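You operate a simulated robot arm through the tools that you are given. There is no shell and no other tool. Be economical: measure what you need, move in short steps, check, and stop when the job is done.

You are at the controls of a simulated robot arm. One attempt, no reset.

Task
Turn the black dial to 8. Then take the coupon from the top of the test bench and put it on the top of the air grate. Then take the pink brush and put it on the top of the mortar bed. Keep to this order.

Only the result counts: the job must be done as asked and must still hold three seconds after the hand-in. Knocking over, shifting, dropping, spilling or breaking anything else fails it.

Robot
A 7-joint arm with a two-finger parallel gripper on a trunk, on a base that drives. Base frame: it is fixed to the floor where the robot stands at the start and does not move with it; the origin is under the middle of the robot, x ahead of it, y to its left, z up; the surface under the hand at the start is at about z = 0.88. Readings come in m, degrees, newtons and seconds.
With the tool pointing down near the work surface it reaches from about 0.36 to 0.76 m from the robot's upright axis, wherever it stands. Its first joint turns from -115.0 to 115.0 degrees. Places, roughly: black dial [0.5, 0.2, 0.9]; pink brush [-3.5, -5.75, 1]; top of the air grate (26x24 cm) [0.62, 2.46, 0.88]; top of the mortar bed [-1.6, -2.9, 0.9]. Payload 3.91 kg.
The tool frame sits at the grasp point between the pads (the TCP): z along the fingers, y along the line on which they close. The tips reach 0.03 m beyond it. The gripper opens to 0.11 m. The fingers are 0.02 m wide and 0.01 m thick; the gripper's body (0.048 by 0.112 m) begins 0.055 m behind the TCP.
Orientation is told as [roll, pitch, yaw] about the base's x, y, z axes, in that order, counted from this pose: with the fingers straight down and closing along the base's y, the tool's x points along the base's -x, its y along +y and its z along -z.

Tools
- The arm moves only by the tool send_rows. Its arguments are lists of equal length, an entry for each row: "dr": the turn, a rotation vector about the base's x, y, z in degrees, a list of three; "dp": the shift along the base's x, y, z in m, a list of three; "jaw": the opening in per cent of the stroke, from 0 (shut) to 100 (fully open). In form: {"dr": [[wx, wy, wz], ...], "dp": [[tx, ty, tz], ...], "jaw": [jaw, ...]}. A call has 1 to 10 rows; each row is the pose to reach, as a shift and turn from the pose commanded when the call began. Each row takes 0.2 s and may step no farther than 0.05 m and 8.6 degrees from the row before; otherwise, or with a gripper value out of range, the whole call is refused. Where a pose cannot be reached the arm comes as near as it can. A force on the tool above 40 N (or 10 N above the force at the start of the call, whichever is more), or a blocked arm, ends the call early, and 0.2 s more pass. Each finger travels about 0.108 m/s and halts on what it meets, pressing with about 22 N; the grip force reading is that of the motor and also rises with nothing between the fingers. The clock runs only during rows and for 0.2 s after the last one: add rows that repeat a pose to give the fingers time. It gives the time, the measured TCP pose, the force on the tool (base axes), the opening and the grip force at its end, in the units of the frame above (readings bear some noise), with the torque about the TCP (base axes, N m) and any sound that the robot's microphone picked up, and new pictures: "views" is both (left out), scene, wrist or none.
- Cameras (640 x 400 px; columns grow to the right, rows downward): "scene" is now at [0.0309, 0.1585, 1.6094]; the picture's right is [-0.06, -1.00, 0.00], its down [-0.71, 0.04, -0.71] and it looks along [0.71, -0.04, -0.71] (base axes); focal length 247 px, centre (320, 200). "wrist" rides on the gripper at [0.072, 0.017, -0.103] in the tool frame; the picture's right is [-0.23, 0.97, 0.00], its down [-0.76, -0.18, -0.62] and it looks along [-0.61, -0.14, 0.78] (tool axes); focal length 222 px, centre (320, 200). There is no depth. A picture from a camera that has moved, and an enlarged one, comes with that camera's place and axes in the base frame and with its lens. The place of the scene camera against the robot may be out by one fixed shift of up to 0.018 m in any direction.
- raise_lower(by): slides the trunk up (or, below 0, down) by that many m; the arm and the scene camera ride with it, the base frame stays. It gives what a move gives, with no picture.
- drive_base(legs): drives the robot by 1 to 6 legs, each [ahead, turn to the left] in m and degrees, along the robot's own axes; the way and the turn of a leg run together, so that a leg with both is an arc; at most 1.5 m and 180 degrees a leg. The arm and the cameras ride along, it lands a little off, and it stops where it bumps. It gives what a move gives, and a new picture of the scene camera.
- pan_tilt(pan, tilt): turns the head with the scene camera to pan (to the left, within 155 degrees either way) and tilt (down, from -29 to 69), counted from straight ahead of the robot. It gives what a move gives, and a new picture of the scene camera.
- enlarge(camera, box): a new picture of the part [left, top, right, bottom] of that camera's present view, enlarged. The clock stands still meanwhile.
- close_job(): hands the job in; it is judged then, once.

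Go step by step. Nothing tells you exact positions but the pictures and the camera data: compare them with the known pose of the tool, close in by small moves and look again before you grip or let go. The budget is 165 turns and 260 pictures, counting those below and the enlarged ones. Unless the task says otherwise, let go and move clear before handing in.

The tools are called after ">>>" as a command line: name --argument value ..., lists and objects as JSON in quotes. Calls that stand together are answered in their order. send_rows: Moves the arm, as the interface text tells. Its arguments: {"type":"object","properties":{"dr":{"type":"array","items":{"type":"array","items":{"type":"number"}}},"dp":{"type":"array","items":{"type":"array","items":{"type":"number"}}},"jaw":{"type":"array","items":{"type":"number"}},"views":{"type":"string","enum":["both","scene","wrist","none"]}},"required":["dr","dp","jaw"]} The other tools are called the same way: raise_lower (by) slides the trunk up or down; drive_base (legs) drives the base; pan_tilt (pan, tilt) turns the head that bears the scene camera; enlarge (camera, box) takes an enlarged picture of a part of a camera's view; close_job () hands the job in.

At the start:

```text
time: 0.0
tcp_pos: [0.4798, 0.0479, 1.2661]
orientation: [0.0, 0.0, 0.0]
wrist_force: [0.0, 0.1, 1.3]
moment: [0.01, 0.0, 0.02]
opening: 0.11
finger_force: 0.0
trunk travel left (down, up): [-0.725, 0.265]
robot x, y, heading: [0.0021, 0.0033, -0.1]
head pan, tilt: [-3.5, 45.0]
```

scene: 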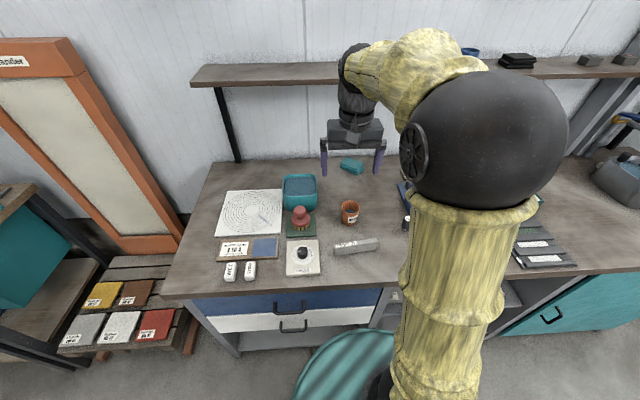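
wrist: 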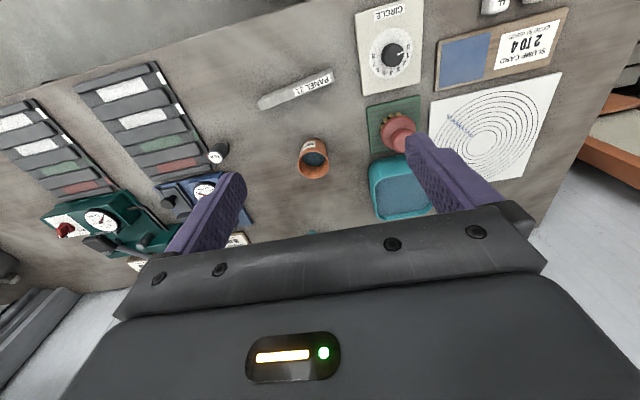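

I see a workbench with a dial plate labelled "CIRCLE", and several other things on it. I'll look closer at the dial first.

>>> enlarge --camera "scene" --box '[200, 160, 400, 285]'

>>> enlarge --camera "wrist" --box '[350, 0, 440, 100]'

```text
3.20 times, centred on (300, 222) of scene
camera zoom: at [0.0309, 0.1585, 1.6094], right [-0.06, -1.0, 0.0], down [-0.71, 0.04, -0.71], along [0.71, -0.04, -0.71], focal length 791 px, centre (384, 128)
```

zoom: 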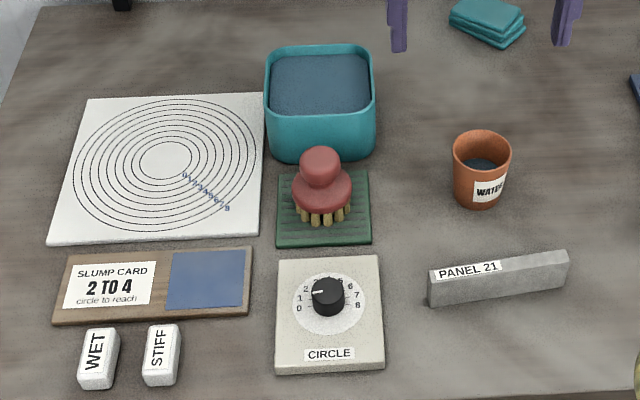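

```text
4.00 times, centred on (395, 50) of wrist
camera zoom: at [0.4071, 0.0652, 1.3676], right [0.23, 0.97, 0.0], down [0.76, -0.18, 0.62], along [0.61, -0.14, -0.78], focal length 888 px, centre (20, 800)
```

zoom: 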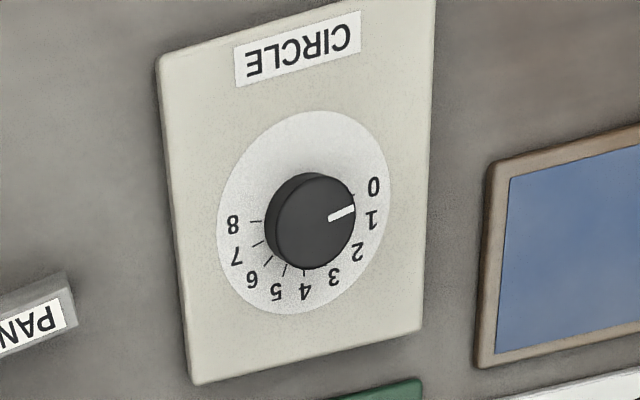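

The dial is at about (0.48, 0.185) with its pointer near 1 and its scale running clockwise to 8. I'll bring the gripper above it and look again.

>>> send_rows --dr '[[0, 0, 0], [0, 0, 0], [0, 0, 0], [0, 0, 0], [0, 0, 0], [0, 0, 0]]' --dp '[[0, 0.025, -0.04], [0, 0.05, -0.08], [0, 0.075, -0.12], [0, 0.1, -0.16], [0, 0.12, -0.2], [0, 0.137, -0.24]]' --jaw '[100, 100, 100, 100, 100, 100]'

```text
time: 1.4
tcp_pos: [0.4819, 0.1853, 1.0235]
orientation: [0.1, -0.1, 0.1]
wrist_force: [-0.4, -0.5, 0.5]
moment: [-0.02, 0.01, 0.0]
opening: 0.1099
finger_force: 0.1
trunk travel left (down, up): [-0.725, 0.265]
robot x, y, heading: [0.0016, 0.0025, 0.4]
head pan, tilt: [-3.5, 45.0]
camera scene: at [0.0318, 0.1593, 1.6093], right [-0.06, -1.0, 0.0], down [-0.71, 0.04, -0.71], along [0.7, -0.04, -0.71], focal length 247 px, centre (320, 200)
camera wrist: at [0.4082, 0.2022, 1.125], right [0.23, 0.97, 0.0], down [0.76, -0.18, 0.62], along [0.61, -0.14, -0.78], focal length 222 px, centre (320, 200)
```

scene: 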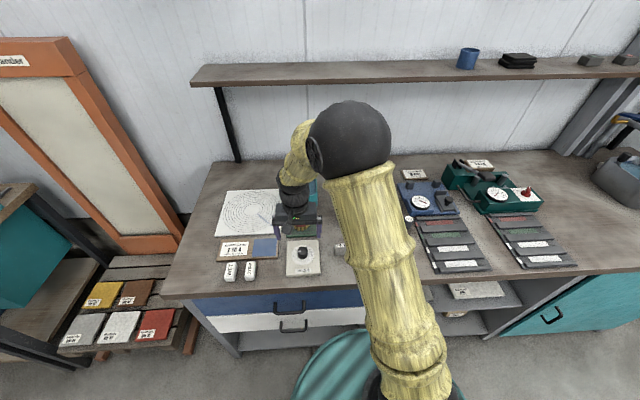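
wrist: 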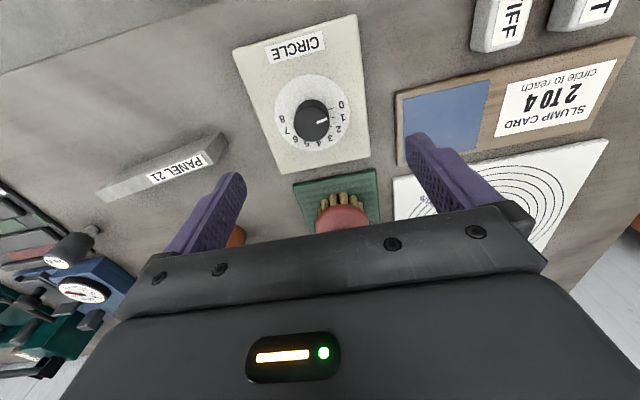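

>>> enlarge --camera "wrist" --box '[250, 65, 378, 145]'

```text
5.00 times, centred on (314, 105) of wrist
camera zoom: at [0.4082, 0.2022, 1.125], right [0.23, 0.97, 0.0], down [0.76, -0.18, 0.62], along [0.61, -0.14, -0.78], focal length 1111 px, centre (350, 675)
```

zoom: 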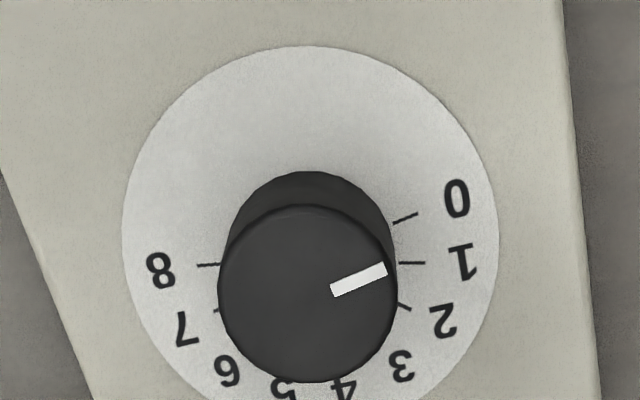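

The pointer stands at 0 and the scale spans about 200° clockwise, so one step is about 25°. I'll centre over the knob, pre-rotate about +100° and part-close the jaw.

>>> send_rows --dr '[[0, 0, 8.5], [0, 0, 17], [0, 0, 25.5], [0, 0, 34], [0, 0, 42.5], [0, 0, 51], [0, 0, 59.5], [0, 0, 68], [0, 0, 76.5], [0, 0, 85]]' --dp '[[-0.003, -0.006, 0], [-0.003, -0.006, 0], [-0.003, -0.006, 0], [-0.003, -0.006, 0], [-0.003, -0.006, 0], [-0.003, -0.006, 0], [-0.003, -0.006, 0], [-0.003, -0.006, 0], [-0.003, -0.006, 0], [-0.003, -0.006, 0]]' --jaw '[55, 55, 55, 55, 55, 55, 55, 55, 55, 55]' --views "none"

>>> send_rows --dr '[[0, 0, 8.5], [0, 0, 15], [0, 0, 15]]' --dp '[[0, 0, -0.015], [0, 0, -0.03], [0, 0, -0.03]]' --jaw '[55, 55, 55]' --views "wrist"

```text
time: 3.6
tcp_pos: [0.4783, 0.1794, 1.0257]
orientation: [0.0, 0.0, 85.1]
wrist_force: [0.4, 0.2, 0.8]
moment: [0.02, -0.01, -0.01]
opening: 0.0604
finger_force: 0.0
trunk travel left (down, up): [-0.725, 0.265]
robot x, y, heading: [-0.0035, 0.0027, -0.0]
head pan, tilt: [-3.5, 45.0]
```

```text
time: 4.4
tcp_pos: [0.4779, 0.1791, 0.9959]
orientation: [0.0, 0.0, 100.1]
wrist_force: [0.3, -0.6, -0.5]
moment: [-0.03, 0.02, 0.0]
opening: 0.0602
finger_force: 0.0
trunk travel left (down, up): [-0.725, 0.265]
robot x, y, heading: [0.0007, 0.0003, 0.2]
head pan, tilt: [-3.5, 45.0]
camera wrist: at [0.4728, 0.1044, 1.0976], right [-1.0, 0.05, 0.0], down [0.04, 0.78, 0.62], along [0.03, 0.62, -0.78], focal length 222 px, centre (320, 200)
```

wrist: 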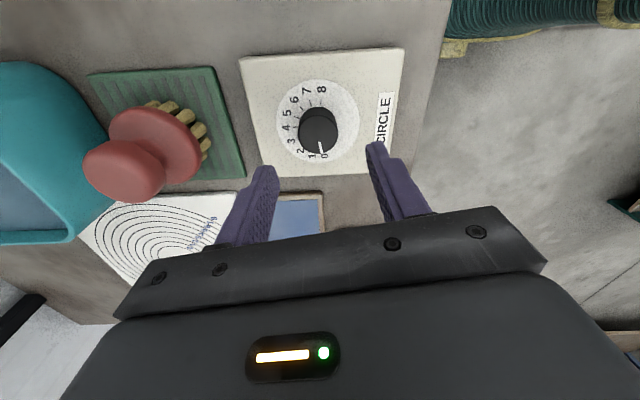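

The knob is centred within a couple of mm, with its top at about z 0.908. I'll descend and grip it.

>>> send_rows --dr '[[0, 0, 0], [0, 0, 0], [0, 0, 0], [0, 0, 0], [0, 0, 0], [0, 0, 0]]' --dp '[[0, -0.002, -0.03], [0, -0.002, -0.055], [0, -0.002, -0.073], [0, -0.002, -0.073], [0, -0.002, -0.073], [0, -0.002, -0.073]]' --jaw '[55, 55, 55, 20, 20, 20]' --views "wrist"

```text
time: 5.2
tcp_pos: [0.4798, 0.1779, 0.9267]
orientation: [-0.1, 0.1, 100.0]
wrist_force: [4.9, 0.0, 16.6]
moment: [-0.26, 0.73, -0.07]
opening: 0.0338
finger_force: 11.1
trunk travel left (down, up): [-0.725, 0.265]
robot x, y, heading: [0.0026, 0.0049, -0.1]
head pan, tilt: [-3.5, 45.0]
stopped in row 4: the force on the tool passed its limit at 44 N (the readings are from after the stop); the commanded pose is now the measured one
camera wrist: at [0.4741, 0.1032, 1.03], right [-1.0, 0.05, 0.0], down [0.04, 0.78, 0.62], along [0.04, 0.62, -0.78], focal length 222 px, centre (320, 200)
```

wrist: 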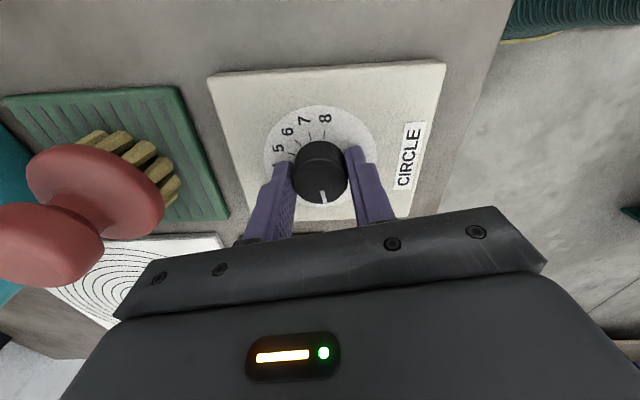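

The tips touched the face plate while the jaw closed on the knob. I'll release, lift 4 mm and grip again.

>>> send_rows --dr '[[0, 0, 0], [0, 0, 0], [0, 0, 0], [0, 0, 0], [0, 0, 0]]' --dp '[[0, 0, 0.002], [0, 0, 0.004], [0, 0, 0.004], [0, 0, 0.004], [0, 0, 0.004]]' --jaw '[50, 50, 20, 20, 20]' --views "none"

```text
time: 6.5
tcp_pos: [0.48, 0.1779, 0.9292]
orientation: [-0.1, 0.1, 100.0]
wrist_force: [14.5, 2.8, -1.3]
moment: [0.42, -0.04, 0.0]
opening: 0.0335
finger_force: 45.0
trunk travel left (down, up): [-0.725, 0.265]
robot x, y, heading: [-0.0016, 0.0006, 0.1]
head pan, tilt: [-3.5, 45.0]
```

>>> send_rows --dr '[[0, 0, -8.5], [0, 0, -17], [0, 0, -25.5], [0, 0, -34], [0, 0, -42.5], [0, 0, -51], [0, 0, -59.5], [0, 0, -68], [0, 0, -76.5], [0, 0, -85]]' --dp '[[0.001, 0, 0], [0.001, 0, 0], [0.001, 0, 0], [0.001, 0, 0], [0.001, 0, 0], [0.001, 0, 0], [0.001, 0, 0], [0.001, 0, 0], [0.001, 0, 0], [0.001, 0, 0]]' --jaw '[20, 20, 20, 20, 20, 20, 20, 20, 20, 20]' --views "wrist"

```text
time: 8.7
tcp_pos: [0.4798, 0.1778, 0.9303]
orientation: [0.0, 0.2, 14.9]
wrist_force: [12.6, 2.4, -0.2]
moment: [0.41, -0.08, 0.03]
opening: 0.0335
finger_force: 45.1
trunk travel left (down, up): [-0.725, 0.265]
robot x, y, heading: [0.0007, -0.0017, 0.0]
head pan, tilt: [-3.5, 45.0]
camera wrist: at [0.4045, 0.1754, 1.0322], right [-0.03, 1.0, 0.0], down [0.78, 0.03, 0.62], along [0.62, 0.02, -0.78], focal length 222 px, centre (320, 200)
```

wrist: 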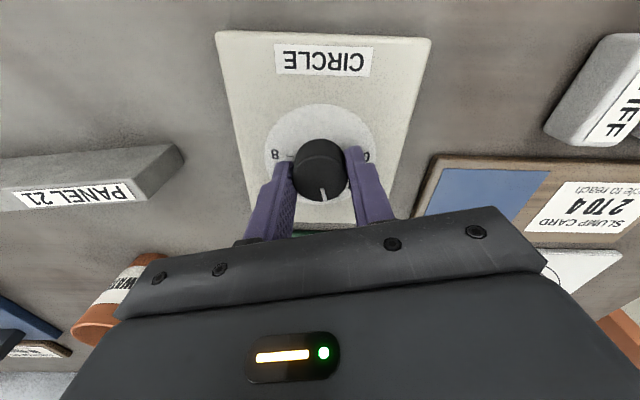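

The dial turns with the gripper without slip. I'll keep turning, 115° more.

>>> send_rows --dr '[[0, 0, -8.5], [0, 0, -17], [0, 0, -25.5], [0, 0, -34], [0, 0, -42.5], [0, 0, -51], [0, 0, -59.5], [0, 0, -68], [0, 0, -76.5], [0, 0, -85]]' --dp '[[0, 0, 0], [0, 0, 0], [0, 0, 0], [0, 0, 0], [0, 0, 0], [0, 0, 0], [0, 0, 0], [0, 0, 0], [0, 0, 0], [0, 0, 0]]' --jaw '[20, 20, 20, 20, 20, 20, 20, 20, 20, 20]' --views "none"

>>> send_rows --dr '[[0, 0, -8.5], [0, 0, -17], [0, 0, -25.5], [0, 0, -28], [0, 0, -28]]' --dp '[[0, 0, 0], [0, 0, 0], [0, 0, 0], [0, 0, 0], [0, 0, 0]]' --jaw '[20, 20, 20, 20, 20]' --views "wrist"

>>> enlarge --camera "wrist" --box '[240, 90, 400, 220]'

```text
time: 10.8
tcp_pos: [0.4798, 0.1773, 0.9306]
orientation: [-0.1, 0.0, -70.1]
wrist_force: [13.1, 0.9, 4.3]
moment: [0.11, -0.96, -0.02]
opening: 0.0333
finger_force: 45.4
trunk travel left (down, up): [-0.725, 0.265]
robot x, y, heading: [0.0008, 0.0008, -0.0]
head pan, tilt: [-3.5, 45.0]
```

```text
time: 12.1
tcp_pos: [0.4804, 0.1787, 0.9314]
orientation: [0.0, 0.1, -98.0]
wrist_force: [12.7, 4.5, 2.9]
moment: [0.45, -0.85, -0.05]
opening: 0.0336
finger_force: 45.3
trunk travel left (down, up): [-0.725, 0.265]
robot x, y, heading: [-0.0011, -0.0005, -0.1]
head pan, tilt: [-3.5, 45.0]
camera wrist: at [0.5054, 0.2467, 1.0321], right [0.93, -0.36, 0.0], down [-0.28, -0.73, 0.62], along [-0.23, -0.58, -0.78], focal length 222 px, centre (320, 200)
```

wrist: 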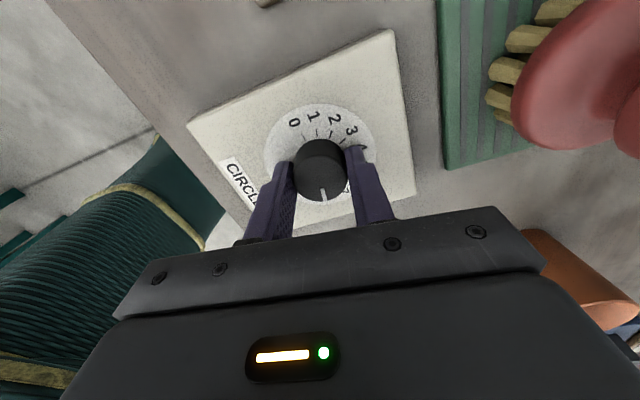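

```text
3.08 times, centred on (320, 155) of wrist
camera zoom: at [0.5054, 0.2467, 1.0321], right [0.93, -0.36, 0.0], down [-0.28, -0.73, 0.62], along [-0.23, -0.58, -0.78], focal length 684 px, centre (320, 338)
```

zoom: 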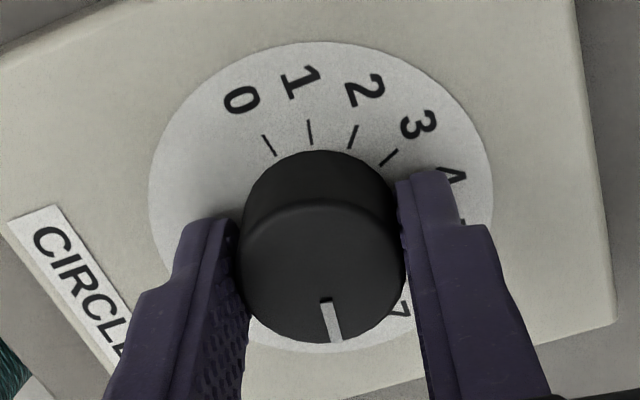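

Now I'll release, lift and check the pointer against the 8 mark.

>>> send_rows --dr '[[0, 0, 0], [0, 0, 0], [0, 0, 0], [0, 0, 0]]' --dp '[[0, 0, 0], [0, 0, 0], [0, 0, 0.04], [0, 0, 0.08]]' --jaw '[55, 55, 55, 55]' --views "none"

>>> enlarge --camera "wrist" --box '[260, 80, 388, 160]'

```text
time: 13.1
tcp_pos: [0.4778, 0.1771, 1.0119]
orientation: [-0.1, 0.1, -98.0]
wrist_force: [0.2, -0.4, -1.7]
moment: [0.01, -0.02, 0.01]
opening: 0.0604
finger_force: 0.1
trunk travel left (down, up): [-0.725, 0.265]
robot x, y, heading: [0.0034, 0.0008, -0.1]
head pan, tilt: [-3.5, 45.0]
```

```text
5.00 times, centred on (324, 120) of wrist
camera zoom: at [0.5038, 0.2456, 1.1132], right [0.93, -0.36, 0.0], down [-0.28, -0.73, 0.62], along [-0.23, -0.58, -0.78], focal length 1111 px, centre (300, 600)
```

zoom: 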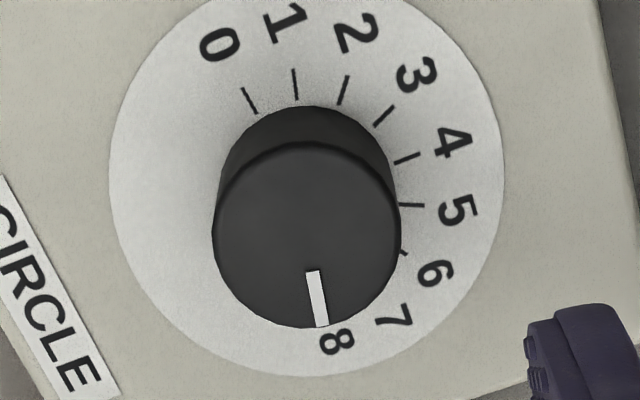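

The pointer looks at 8. I'll rotate back and view it from the other side to check the fine alignment.

>>> send_rows --dr '[[0, 0, 8.5], [0, 0, 17], [0, 0, 25.5], [0, 0, 34], [0, 0, 42.5], [0, 0, 51], [0, 0, 59.5], [0, 0, 68], [0, 0, 76.5], [0, 0, 85]]' --dp '[[0, 0, 0.01], [0, 0, 0.01], [0, 0, 0.01], [0, 0, 0.01], [0, 0, 0.01], [0, 0, 0.01], [0, 0, 0.01], [0, 0, 0.01], [0, 0, 0.01], [0, 0, 0.01]]' --jaw '[55, 55, 55, 55, 55, 55, 55, 55, 55, 55]' --views "none"

>>> send_rows --dr '[[0, 0, 6.5], [0, 0, 13]]' --dp '[[0.02, 0, 0], [0.04, 0, 0]]' --jaw '[55, 55]' --views "wrist"

```text
time: 15.2
tcp_pos: [0.4789, 0.1767, 1.0217]
orientation: [0.1, 0.1, -12.8]
wrist_force: [0.7, 0.0, 0.6]
moment: [-0.02, 0.0, 0.0]
opening: 0.0607
finger_force: 0.0
trunk travel left (down, up): [-0.725, 0.265]
robot x, y, heading: [-0.0028, -0.0042, 0.2]
head pan, tilt: [-3.5, 45.0]
```

```text
time: 15.8
tcp_pos: [0.5199, 0.1776, 1.0196]
orientation: [0.0, 0.2, 0.0]
wrist_force: [0.5, -0.1, -1.3]
moment: [0.01, 0.02, -0.02]
opening: 0.0604
finger_force: 0.1
trunk travel left (down, up): [-0.725, 0.265]
robot x, y, heading: [-0.0005, -0.0025, 0.2]
head pan, tilt: [-3.5, 45.0]
camera wrist: at [0.446, 0.1942, 1.1221], right [0.23, 0.97, 0.0], down [0.76, -0.18, 0.62], along [0.6, -0.14, -0.78], focal length 222 px, centre (320, 200)
```

wrist: 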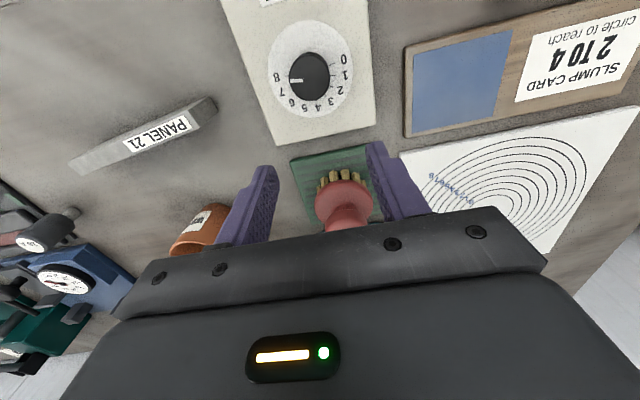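

>>> enlarge --camera "wrist" --box '[246, 35, 374, 115]'

>>> enlarge --camera "scene" --box '[380, 150, 600, 310]'

```text
5.00 times, centred on (310, 75) of wrist
camera zoom: at [0.446, 0.1942, 1.1221], right [0.23, 0.97, 0.0], down [0.76, -0.18, 0.62], along [0.6, -0.14, -0.78], focal length 1111 px, centre (370, 825)
```

zoom: 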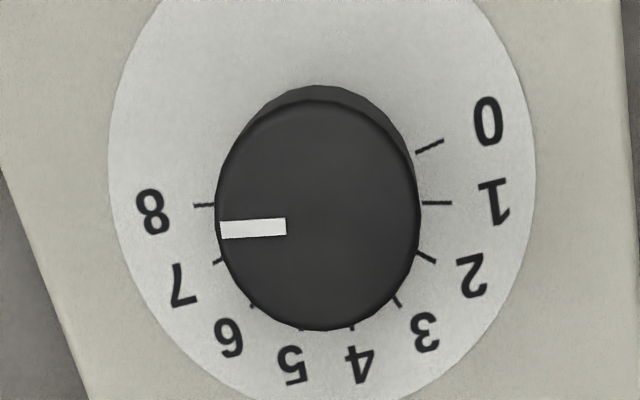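

```text
2.50 times, centred on (490, 230) of scene
camera zoom: at [0.0315, 0.1585, 1.6093], right [-0.06, -1.0, 0.0], down [-0.71, 0.04, -0.71], along [0.71, -0.04, -0.71], focal length 618 px, centre (-105, 125)
```

zoom: 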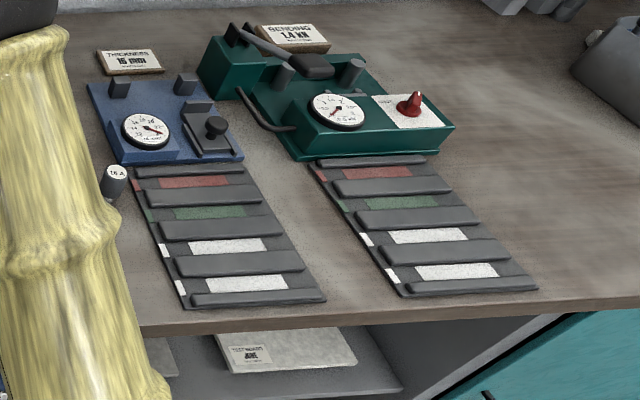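

The pointer is parallel to the 8 tick, so the dial is done. Next I need to find the coupon and the test bench, so I'll lift the arm and look around.

>>> send_rows --dr '[[0, 0, 0], [0, 0, 0], [0, 0, 0], [0, 0, 0], [0, 0, 0], [0, 0, 0]]' --dp '[[0, 0, 0.05], [-0.03, 0, 0.1], [-0.06, 0, 0.14], [-0.09, 0, 0.18], [-0.12, 0, 0.22], [-0.14, 0, 0.25]]' --jaw '[55, 55, 55, 55, 55, 55]' --views "none"

>>> pan_tilt --pan 70 --tilt 25

>>> pan_tilt --pan -70 --tilt 25

>>> pan_tilt --pan 150 --tilt 20

>>> pan_tilt --pan -150 --tilt 20

```text
refused: row 2 steps farther than a row can; nothing moved
```

```text
time: 17.3
tcp_pos: [0.518, 0.1771, 1.0196]
orientation: [0.0, 0.1, -0.1]
wrist_force: [0.8, 0.1, -0.3]
moment: [0.0, 0.01, 0.04]
opening: 0.0605
finger_force: 0.0
trunk travel left (down, up): [-0.725, 0.265]
robot x, y, heading: [0.0002, 0.0022, 0.2]
head pan, tilt: [70.0, 25.0]
camera scene: at [-0.0185, 0.2501, 1.6399], right [0.94, -0.34, 0.0], down [-0.15, -0.4, -0.91], along [0.31, 0.85, -0.42], focal length 247 px, centre (320, 200)
```

scene: 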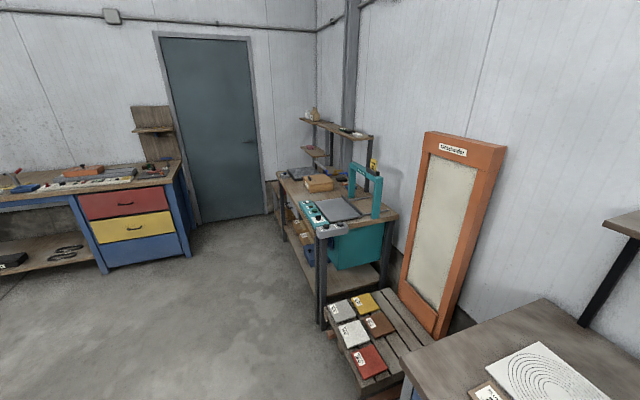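

```text
time: 19.5
tcp_pos: [0.5179, 0.1779, 1.0201]
orientation: [0.0, 0.1, -0.1]
wrist_force: [-0.4, -0.2, 0.0]
moment: [0.01, -0.05, 0.0]
opening: 0.0605
finger_force: 0.1
trunk travel left (down, up): [-0.725, 0.265]
robot x, y, heading: [0.0032, 0.001, -0.2]
head pan, tilt: [-70.0, 25.0]
camera scene: at [-0.0185, 0.077, 1.64], right [-0.94, -0.34, 0.0], down [-0.14, 0.4, -0.91], along [0.31, -0.85, -0.42], focal length 247 px, centre (320, 200)
```

scene: 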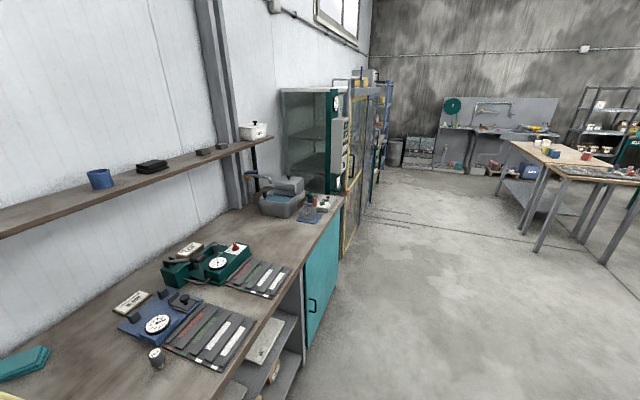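

```text
time: 22.7
tcp_pos: [0.5198, 0.1776, 1.0201]
orientation: [-0.1, 0.1, -0.1]
wrist_force: [0.5, 0.4, 0.2]
moment: [-0.02, -0.01, 0.03]
opening: 0.0605
finger_force: 0.1
trunk travel left (down, up): [-0.725, 0.265]
robot x, y, heading: [0.0031, 0.0002, -0.1]
head pan, tilt: [150.0, 20.0]
camera scene: at [-0.1307, 0.2101, 1.6481], right [0.5, 0.87, 0.0], down [0.3, -0.17, -0.94], along [-0.81, 0.47, -0.34], focal length 247 px, centre (320, 200)
```

scene: 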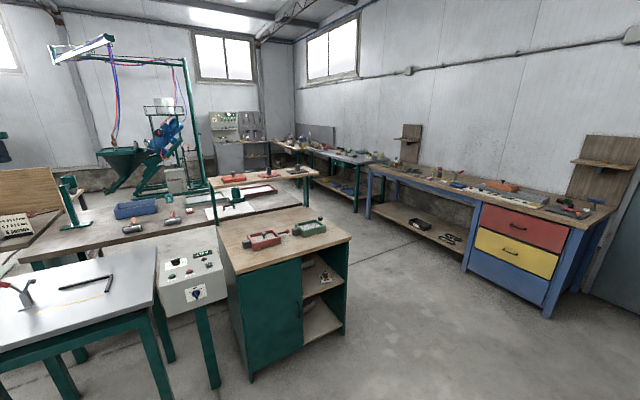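

```text
time: 26.8
tcp_pos: [0.5187, 0.1784, 1.0202]
orientation: [-0.1, 0.1, 0.1]
wrist_force: [0.9, 0.0, -0.6]
moment: [0.01, 0.0, 0.0]
opening: 0.0607
finger_force: 0.1
trunk travel left (down, up): [-0.725, 0.265]
robot x, y, heading: [-0.0016, 0.0027, 0.2]
head pan, tilt: [-150.0, 20.0]
camera scene: at [-0.1307, 0.1169, 1.6481], right [-0.5, 0.87, 0.0], down [0.3, 0.17, -0.94], along [-0.81, -0.47, -0.34], focal length 247 px, centre (320, 200)
```

scene: 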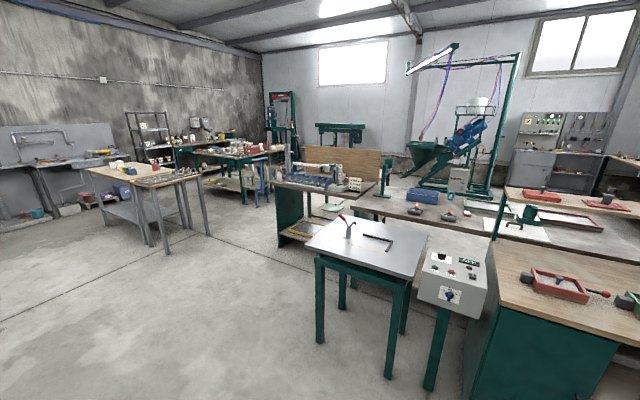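

This is a large workshop. I'll zoom in on the tester end of this bench and on the left bench.

>>> pan_tilt --pan -50 --tilt 35

>>> enlarge --camera "scene" --box '[160, 120, 400, 270]'

>>> enlarge --camera "scene" --box '[0, 200, 320, 400]'

>>> pan_tilt --pan 60 --tilt 30

>>> enlarge --camera "scene" --box '[180, 60, 420, 210]'

>>> enlarge --camera "scene" --box '[200, 200, 440, 350]'

```text
time: 28.6
tcp_pos: [0.5192, 0.1768, 1.0205]
orientation: [0.0, 0.1, -0.1]
wrist_force: [0.4, 0.5, -0.9]
moment: [0.02, -0.02, 0.03]
opening: 0.0604
finger_force: 0.1
trunk travel left (down, up): [-0.725, 0.265]
robot x, y, heading: [-0.0014, 0.0012, -0.0]
head pan, tilt: [-50.0, 35.0]
camera scene: at [0.0064, 0.096, 1.6242], right [-0.77, -0.64, 0.0], down [-0.37, 0.44, -0.82], along [0.53, -0.63, -0.57], focal length 247 px, centre (320, 200)
```

scene: 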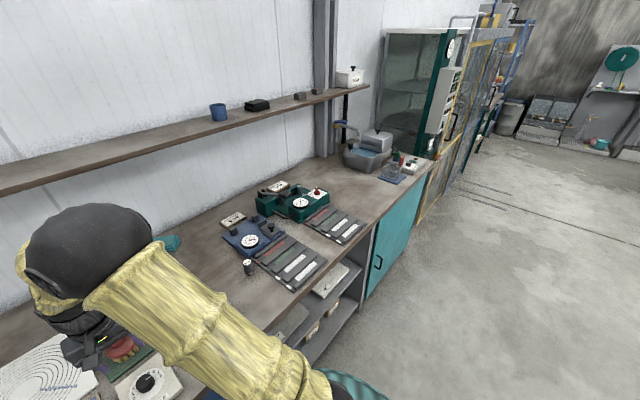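

```text
2.67 times, centred on (280, 195) of scene
camera zoom: at [0.0064, 0.096, 1.6242], right [-0.77, -0.64, 0.0], down [-0.37, 0.44, -0.82], along [0.53, -0.63, -0.57], focal length 659 px, centre (427, 213)
```

zoom: 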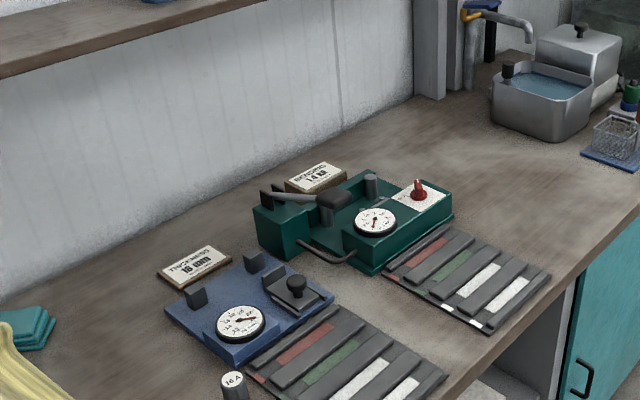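

```text
2.00 times, centred on (160, 300) of scene
camera zoom: at [0.0064, 0.096, 1.6242], right [-0.77, -0.64, 0.0], down [-0.37, 0.44, -0.82], along [0.53, -0.63, -0.57], focal length 494 px, centre (640, 0)
```

zoom: 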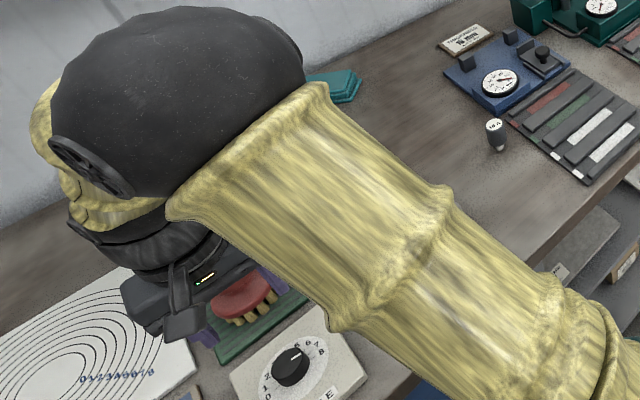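

```text
time: 30.4
tcp_pos: [0.5186, 0.1772, 1.0198]
orientation: [0.0, 0.1, -0.1]
wrist_force: [0.2, 0.7, -0.1]
moment: [0.04, -0.01, -0.02]
opening: 0.0606
finger_force: 0.1
trunk travel left (down, up): [-0.725, 0.265]
robot x, y, heading: [-0.0, 0.0012, 0.1]
head pan, tilt: [60.0, 30.0]
camera scene: at [-0.0048, 0.2418, 1.632], right [0.87, -0.5, 0.0], down [-0.25, -0.43, -0.87], along [0.43, 0.75, -0.5], focal length 247 px, centre (320, 200)
```

scene: 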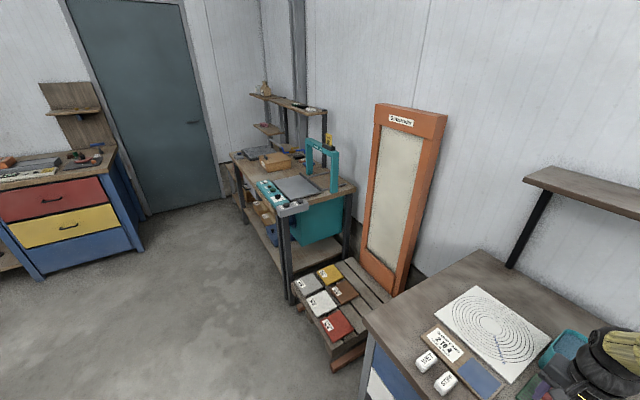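

```text
2.67 times, centred on (300, 135) of scene
camera zoom: at [-0.0048, 0.2418, 1.632], right [0.87, -0.5, 0.0], down [-0.25, -0.43, -0.87], along [0.43, 0.75, -0.5], focal length 659 px, centre (373, 373)
```

zoom: 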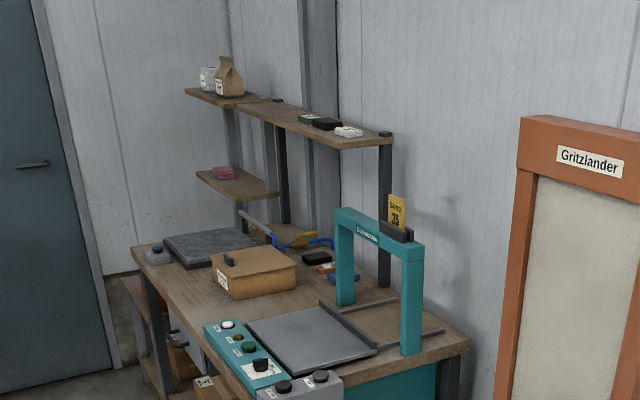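

```text
2.67 times, centred on (320, 275) of scene
camera zoom: at [-0.0048, 0.2418, 1.632], right [0.87, -0.5, 0.0], down [-0.25, -0.43, -0.87], along [0.43, 0.75, -0.5], focal length 659 px, centre (320, 0)
```

zoom: 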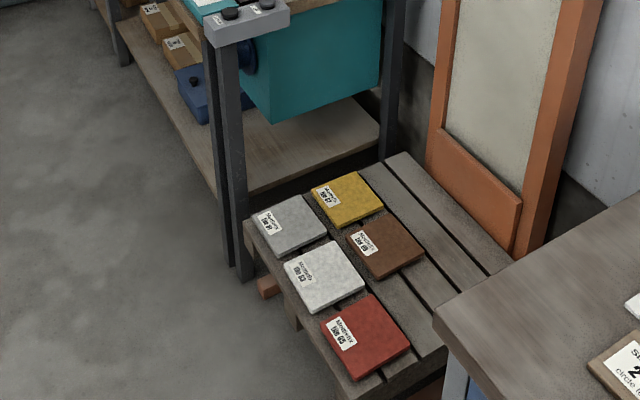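

The air grate is the dark slab on the far-left bench. The coupon isn't obvious, so I'll zoom in on the tables behind me.

>>> pan_tilt --pan 150 --tilt 20

>>> enlarge --camera "scene" --box '[0, 150, 320, 350]'

>>> enlarge --camera "scene" --box '[340, 120, 640, 307]'

>>> enlarge --camera "scene" --box '[200, 80, 400, 205]'

>>> pan_tilt --pan -150 --tilt 20

>>> enlarge --camera "scene" --box '[0, 80, 280, 255]'

>>> enlarge --camera "scene" --box '[260, 110, 520, 272]'

```text
time: 32.1
tcp_pos: [0.5183, 0.1777, 1.0209]
orientation: [0.0, 0.0, 0.0]
wrist_force: [0.0, 0.0, -0.1]
moment: [0.02, -0.01, -0.02]
opening: 0.0605
finger_force: 0.1
trunk travel left (down, up): [-0.725, 0.265]
robot x, y, heading: [-0.0018, 0.0053, 0.1]
head pan, tilt: [150.0, 20.0]
camera scene: at [-0.1307, 0.2102, 1.6481], right [0.5, 0.87, 0.0], down [0.3, -0.17, -0.94], along [-0.81, 0.47, -0.34], focal length 247 px, centre (320, 200)
```

scene: 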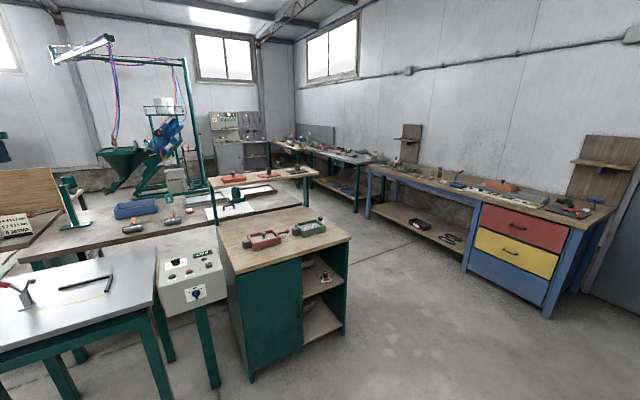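

```text
2.00 times, centred on (160, 250) of scene
camera zoom: at [-0.1307, 0.2102, 1.6481], right [0.5, 0.87, 0.0], down [0.3, -0.17, -0.94], along [-0.81, 0.47, -0.34], focal length 494 px, centre (640, 100)
```

zoom: 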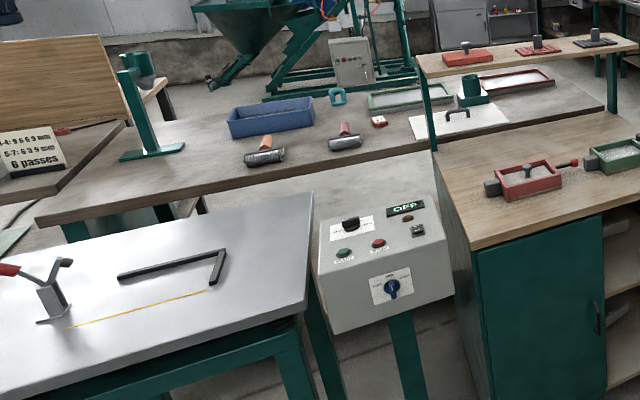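

```text
2.13 times, centred on (490, 214) of scene
camera zoom: at [-0.1307, 0.2102, 1.6481], right [0.5, 0.87, 0.0], down [0.3, -0.17, -0.94], along [-0.81, 0.47, -0.34], focal length 528 px, centre (-43, 171)
```

zoom: 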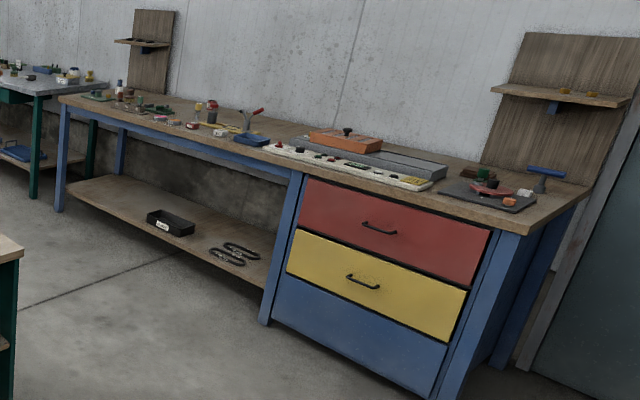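

```text
3.20 times, centred on (300, 142) of scene
camera zoom: at [-0.1307, 0.2102, 1.6481], right [0.5, 0.87, 0.0], down [0.3, -0.17, -0.94], along [-0.81, 0.47, -0.34], focal length 791 px, centre (384, 384)
```

zoom: 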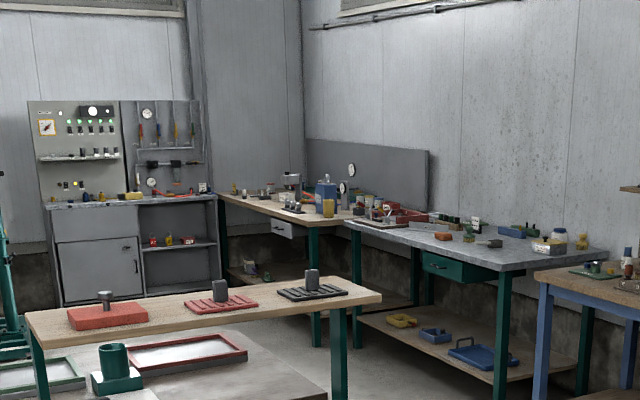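

```text
time: 36.2
tcp_pos: [0.5192, 0.1775, 1.0202]
orientation: [0.0, 0.2, 0.0]
wrist_force: [-0.5, -0.9, -0.3]
moment: [0.02, 0.03, -0.03]
opening: 0.0605
finger_force: 0.0
trunk travel left (down, up): [-0.725, 0.265]
robot x, y, heading: [-0.0021, 0.0064, 0.1]
head pan, tilt: [-150.0, 20.0]
camera scene: at [-0.1308, 0.117, 1.6481], right [-0.5, 0.87, 0.0], down [0.3, 0.17, -0.94], along [-0.81, -0.47, -0.34], focal length 247 px, centre (320, 200)
```

scene: 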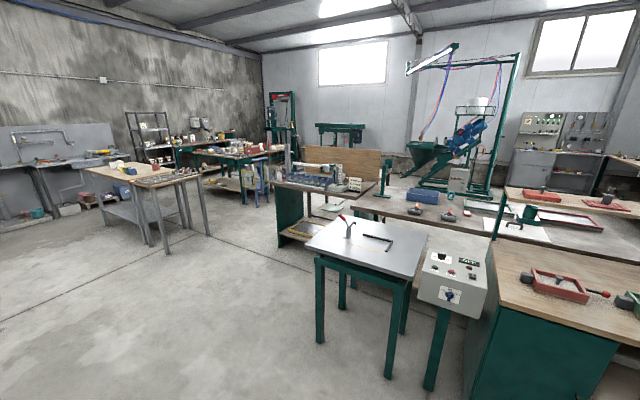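

```text
2.29 times, centred on (140, 168) of scene
camera zoom: at [-0.1308, 0.117, 1.6481], right [-0.5, 0.87, 0.0], down [0.3, 0.17, -0.94], along [-0.81, -0.47, -0.34], focal length 565 px, centre (731, 274)
```

zoom: 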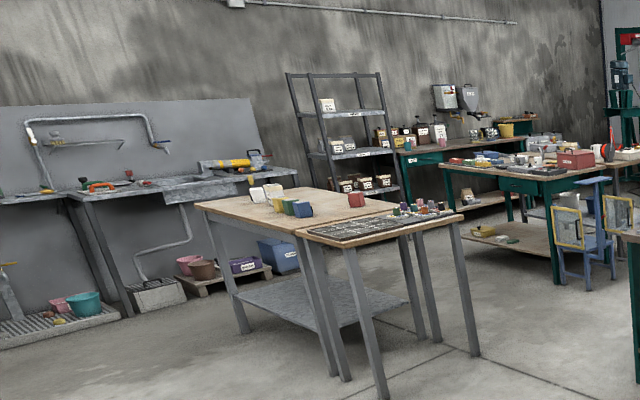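

```text
2.46 times, centred on (390, 191) of scene
camera zoom: at [-0.1308, 0.117, 1.6481], right [-0.5, 0.87, 0.0], down [0.3, 0.17, -0.94], along [-0.81, -0.47, -0.34], focal length 609 px, centre (148, 222)
```

zoom: 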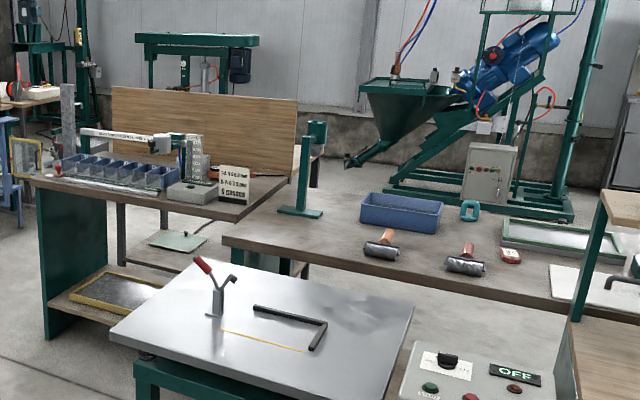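

This is a tile workshop with many benches, so I'll use tight zooms to find a coupon.

>>> enlarge --camera "scene" --box '[500, 105, 620, 180]'

>>> enlarge --camera "scene" --box '[80, 145, 208, 225]'

>>> enlarge --camera "scene" --box '[170, 110, 298, 190]'

>>> enlarge --camera "scene" --box '[0, 110, 128, 190]'

>>> pan_tilt --pan 150 --tilt 20

>>> enlarge --camera "scene" --box '[200, 100, 296, 160]'

>>> enlarge --camera "scene" --box '[270, 110, 390, 185]'

>>> enlarge --camera "scene" --box '[370, 140, 490, 215]'

>>> enlarge --camera "scene" --box '[470, 150, 620, 244]'

```text
5.33 times, centred on (560, 142) of scene
camera zoom: at [-0.1308, 0.117, 1.6481], right [-0.5, 0.87, 0.0], down [0.3, 0.17, -0.94], along [-0.81, -0.47, -0.34], focal length 1319 px, centre (-960, 507)
```

zoom: 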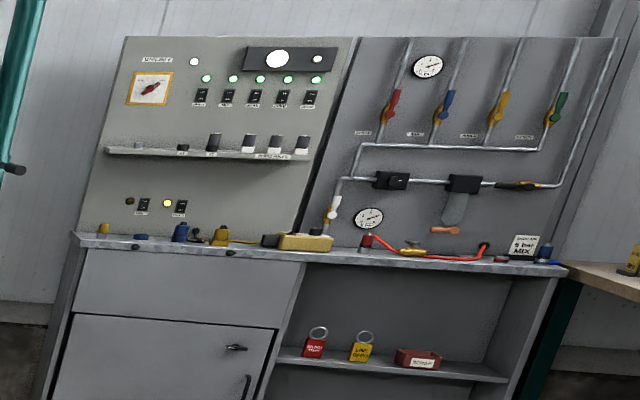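

```text
5.00 times, centred on (144, 185) of scene
camera zoom: at [-0.1308, 0.117, 1.6481], right [-0.5, 0.87, 0.0], down [0.3, 0.17, -0.94], along [-0.81, -0.47, -0.34], focal length 1236 px, centre (1200, 275)
```

zoom: 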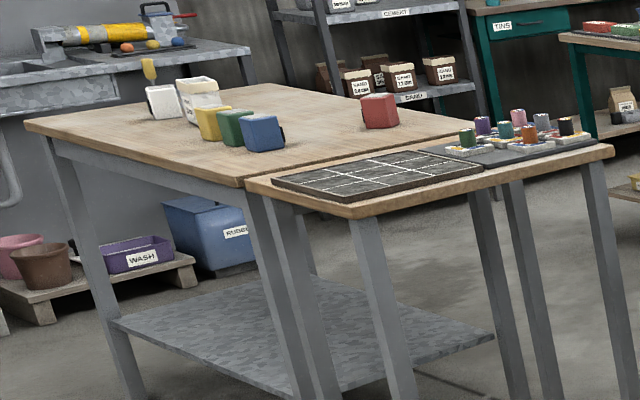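

```text
5.00 times, centred on (234, 150) of scene
camera zoom: at [-0.1308, 0.117, 1.6481], right [-0.5, 0.87, 0.0], down [0.3, 0.17, -0.94], along [-0.81, -0.47, -0.34], focal length 1236 px, centre (750, 450)
```

zoom: 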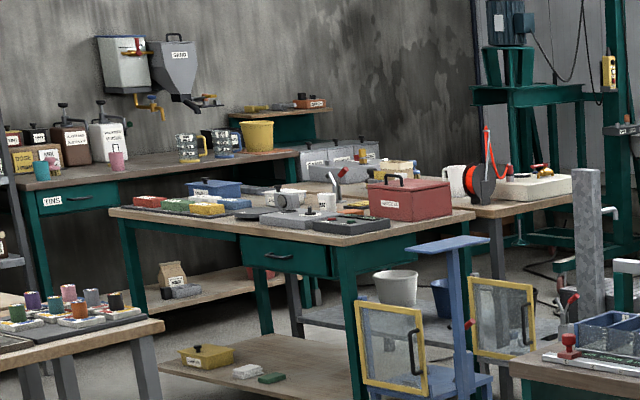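

```text
5.00 times, centred on (64, 150) of scene
camera zoom: at [-0.1308, 0.117, 1.6481], right [-0.5, 0.87, 0.0], down [0.3, 0.17, -0.94], along [-0.81, -0.47, -0.34], focal length 1236 px, centre (1600, 450)
```

zoom: 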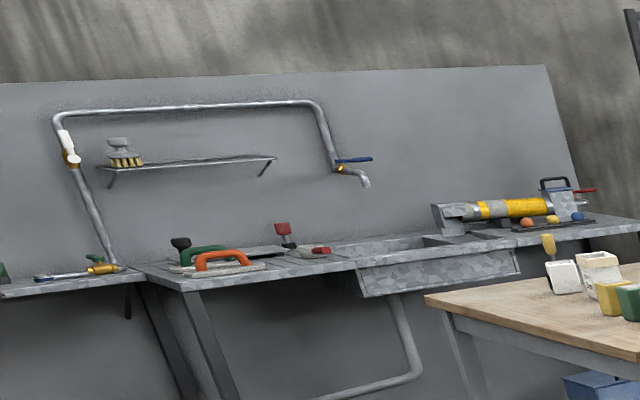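

```text
time: 40.3
tcp_pos: [0.5172, 0.1779, 1.0206]
orientation: [0.0, 0.1, 0.0]
wrist_force: [0.6, 1.1, 0.0]
moment: [-0.02, 0.02, 0.0]
opening: 0.0606
finger_force: 0.1
trunk travel left (down, up): [-0.725, 0.265]
robot x, y, heading: [0.0016, -0.0018, 0.6]
head pan, tilt: [150.0, 20.0]
camera scene: at [-0.1307, 0.2101, 1.6481], right [0.5, 0.87, 0.0], down [0.3, -0.17, -0.94], along [-0.81, 0.47, -0.34], focal length 247 px, centre (320, 200)
```

scene: 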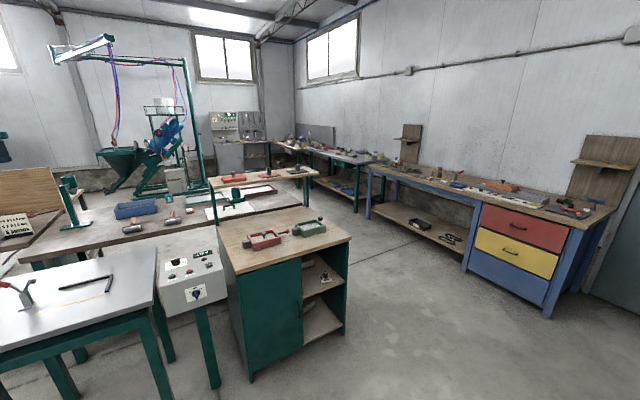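

```text
6.67 times, centred on (248, 130) of scene
camera zoom: at [-0.1307, 0.2101, 1.6481], right [0.5, 0.87, 0.0], down [0.3, -0.17, -0.94], along [-0.81, 0.47, -0.34], focal length 1648 px, centre (800, 667)
```

zoom: 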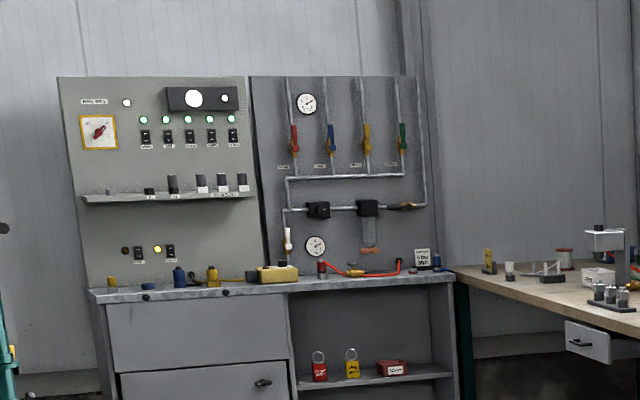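

```text
5.33 times, centred on (330, 148) of scene
camera zoom: at [-0.1307, 0.2101, 1.6481], right [0.5, 0.87, 0.0], down [0.3, -0.17, -0.94], along [-0.81, 0.47, -0.34], focal length 1319 px, centre (267, 480)
```

zoom: 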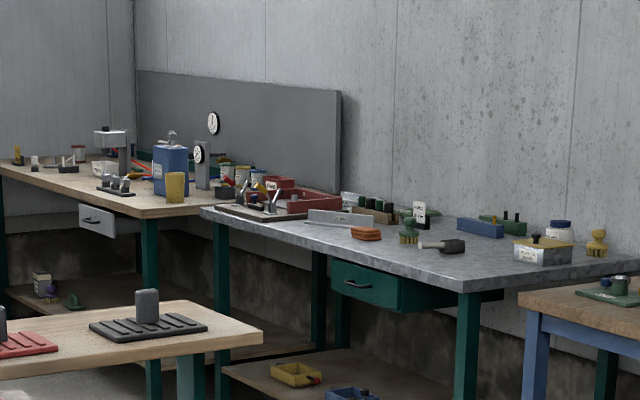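

```text
5.33 times, centred on (430, 178) of scene
camera zoom: at [-0.1307, 0.2101, 1.6481], right [0.5, 0.87, 0.0], down [0.3, -0.17, -0.94], along [-0.81, 0.47, -0.34], focal length 1319 px, centre (-267, 320)
```

zoom: 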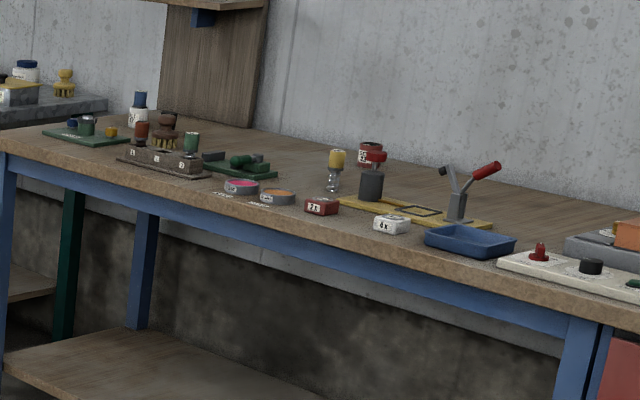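

```text
4.26 times, centred on (545, 197) of scene
camera zoom: at [-0.1307, 0.2101, 1.6481], right [0.5, 0.87, 0.0], down [0.3, -0.17, -0.94], along [-0.81, 0.47, -0.34], focal length 1052 px, centre (-637, 213)
```

zoom: 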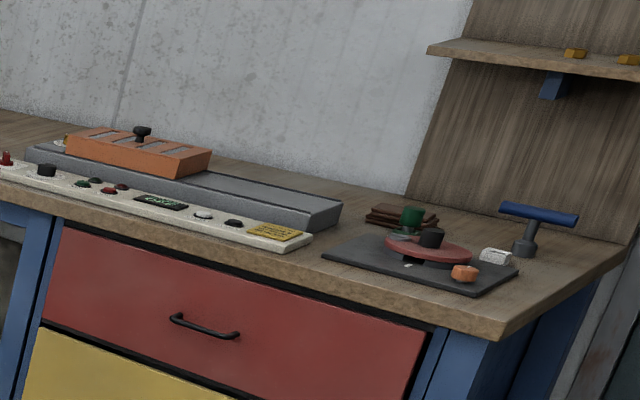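

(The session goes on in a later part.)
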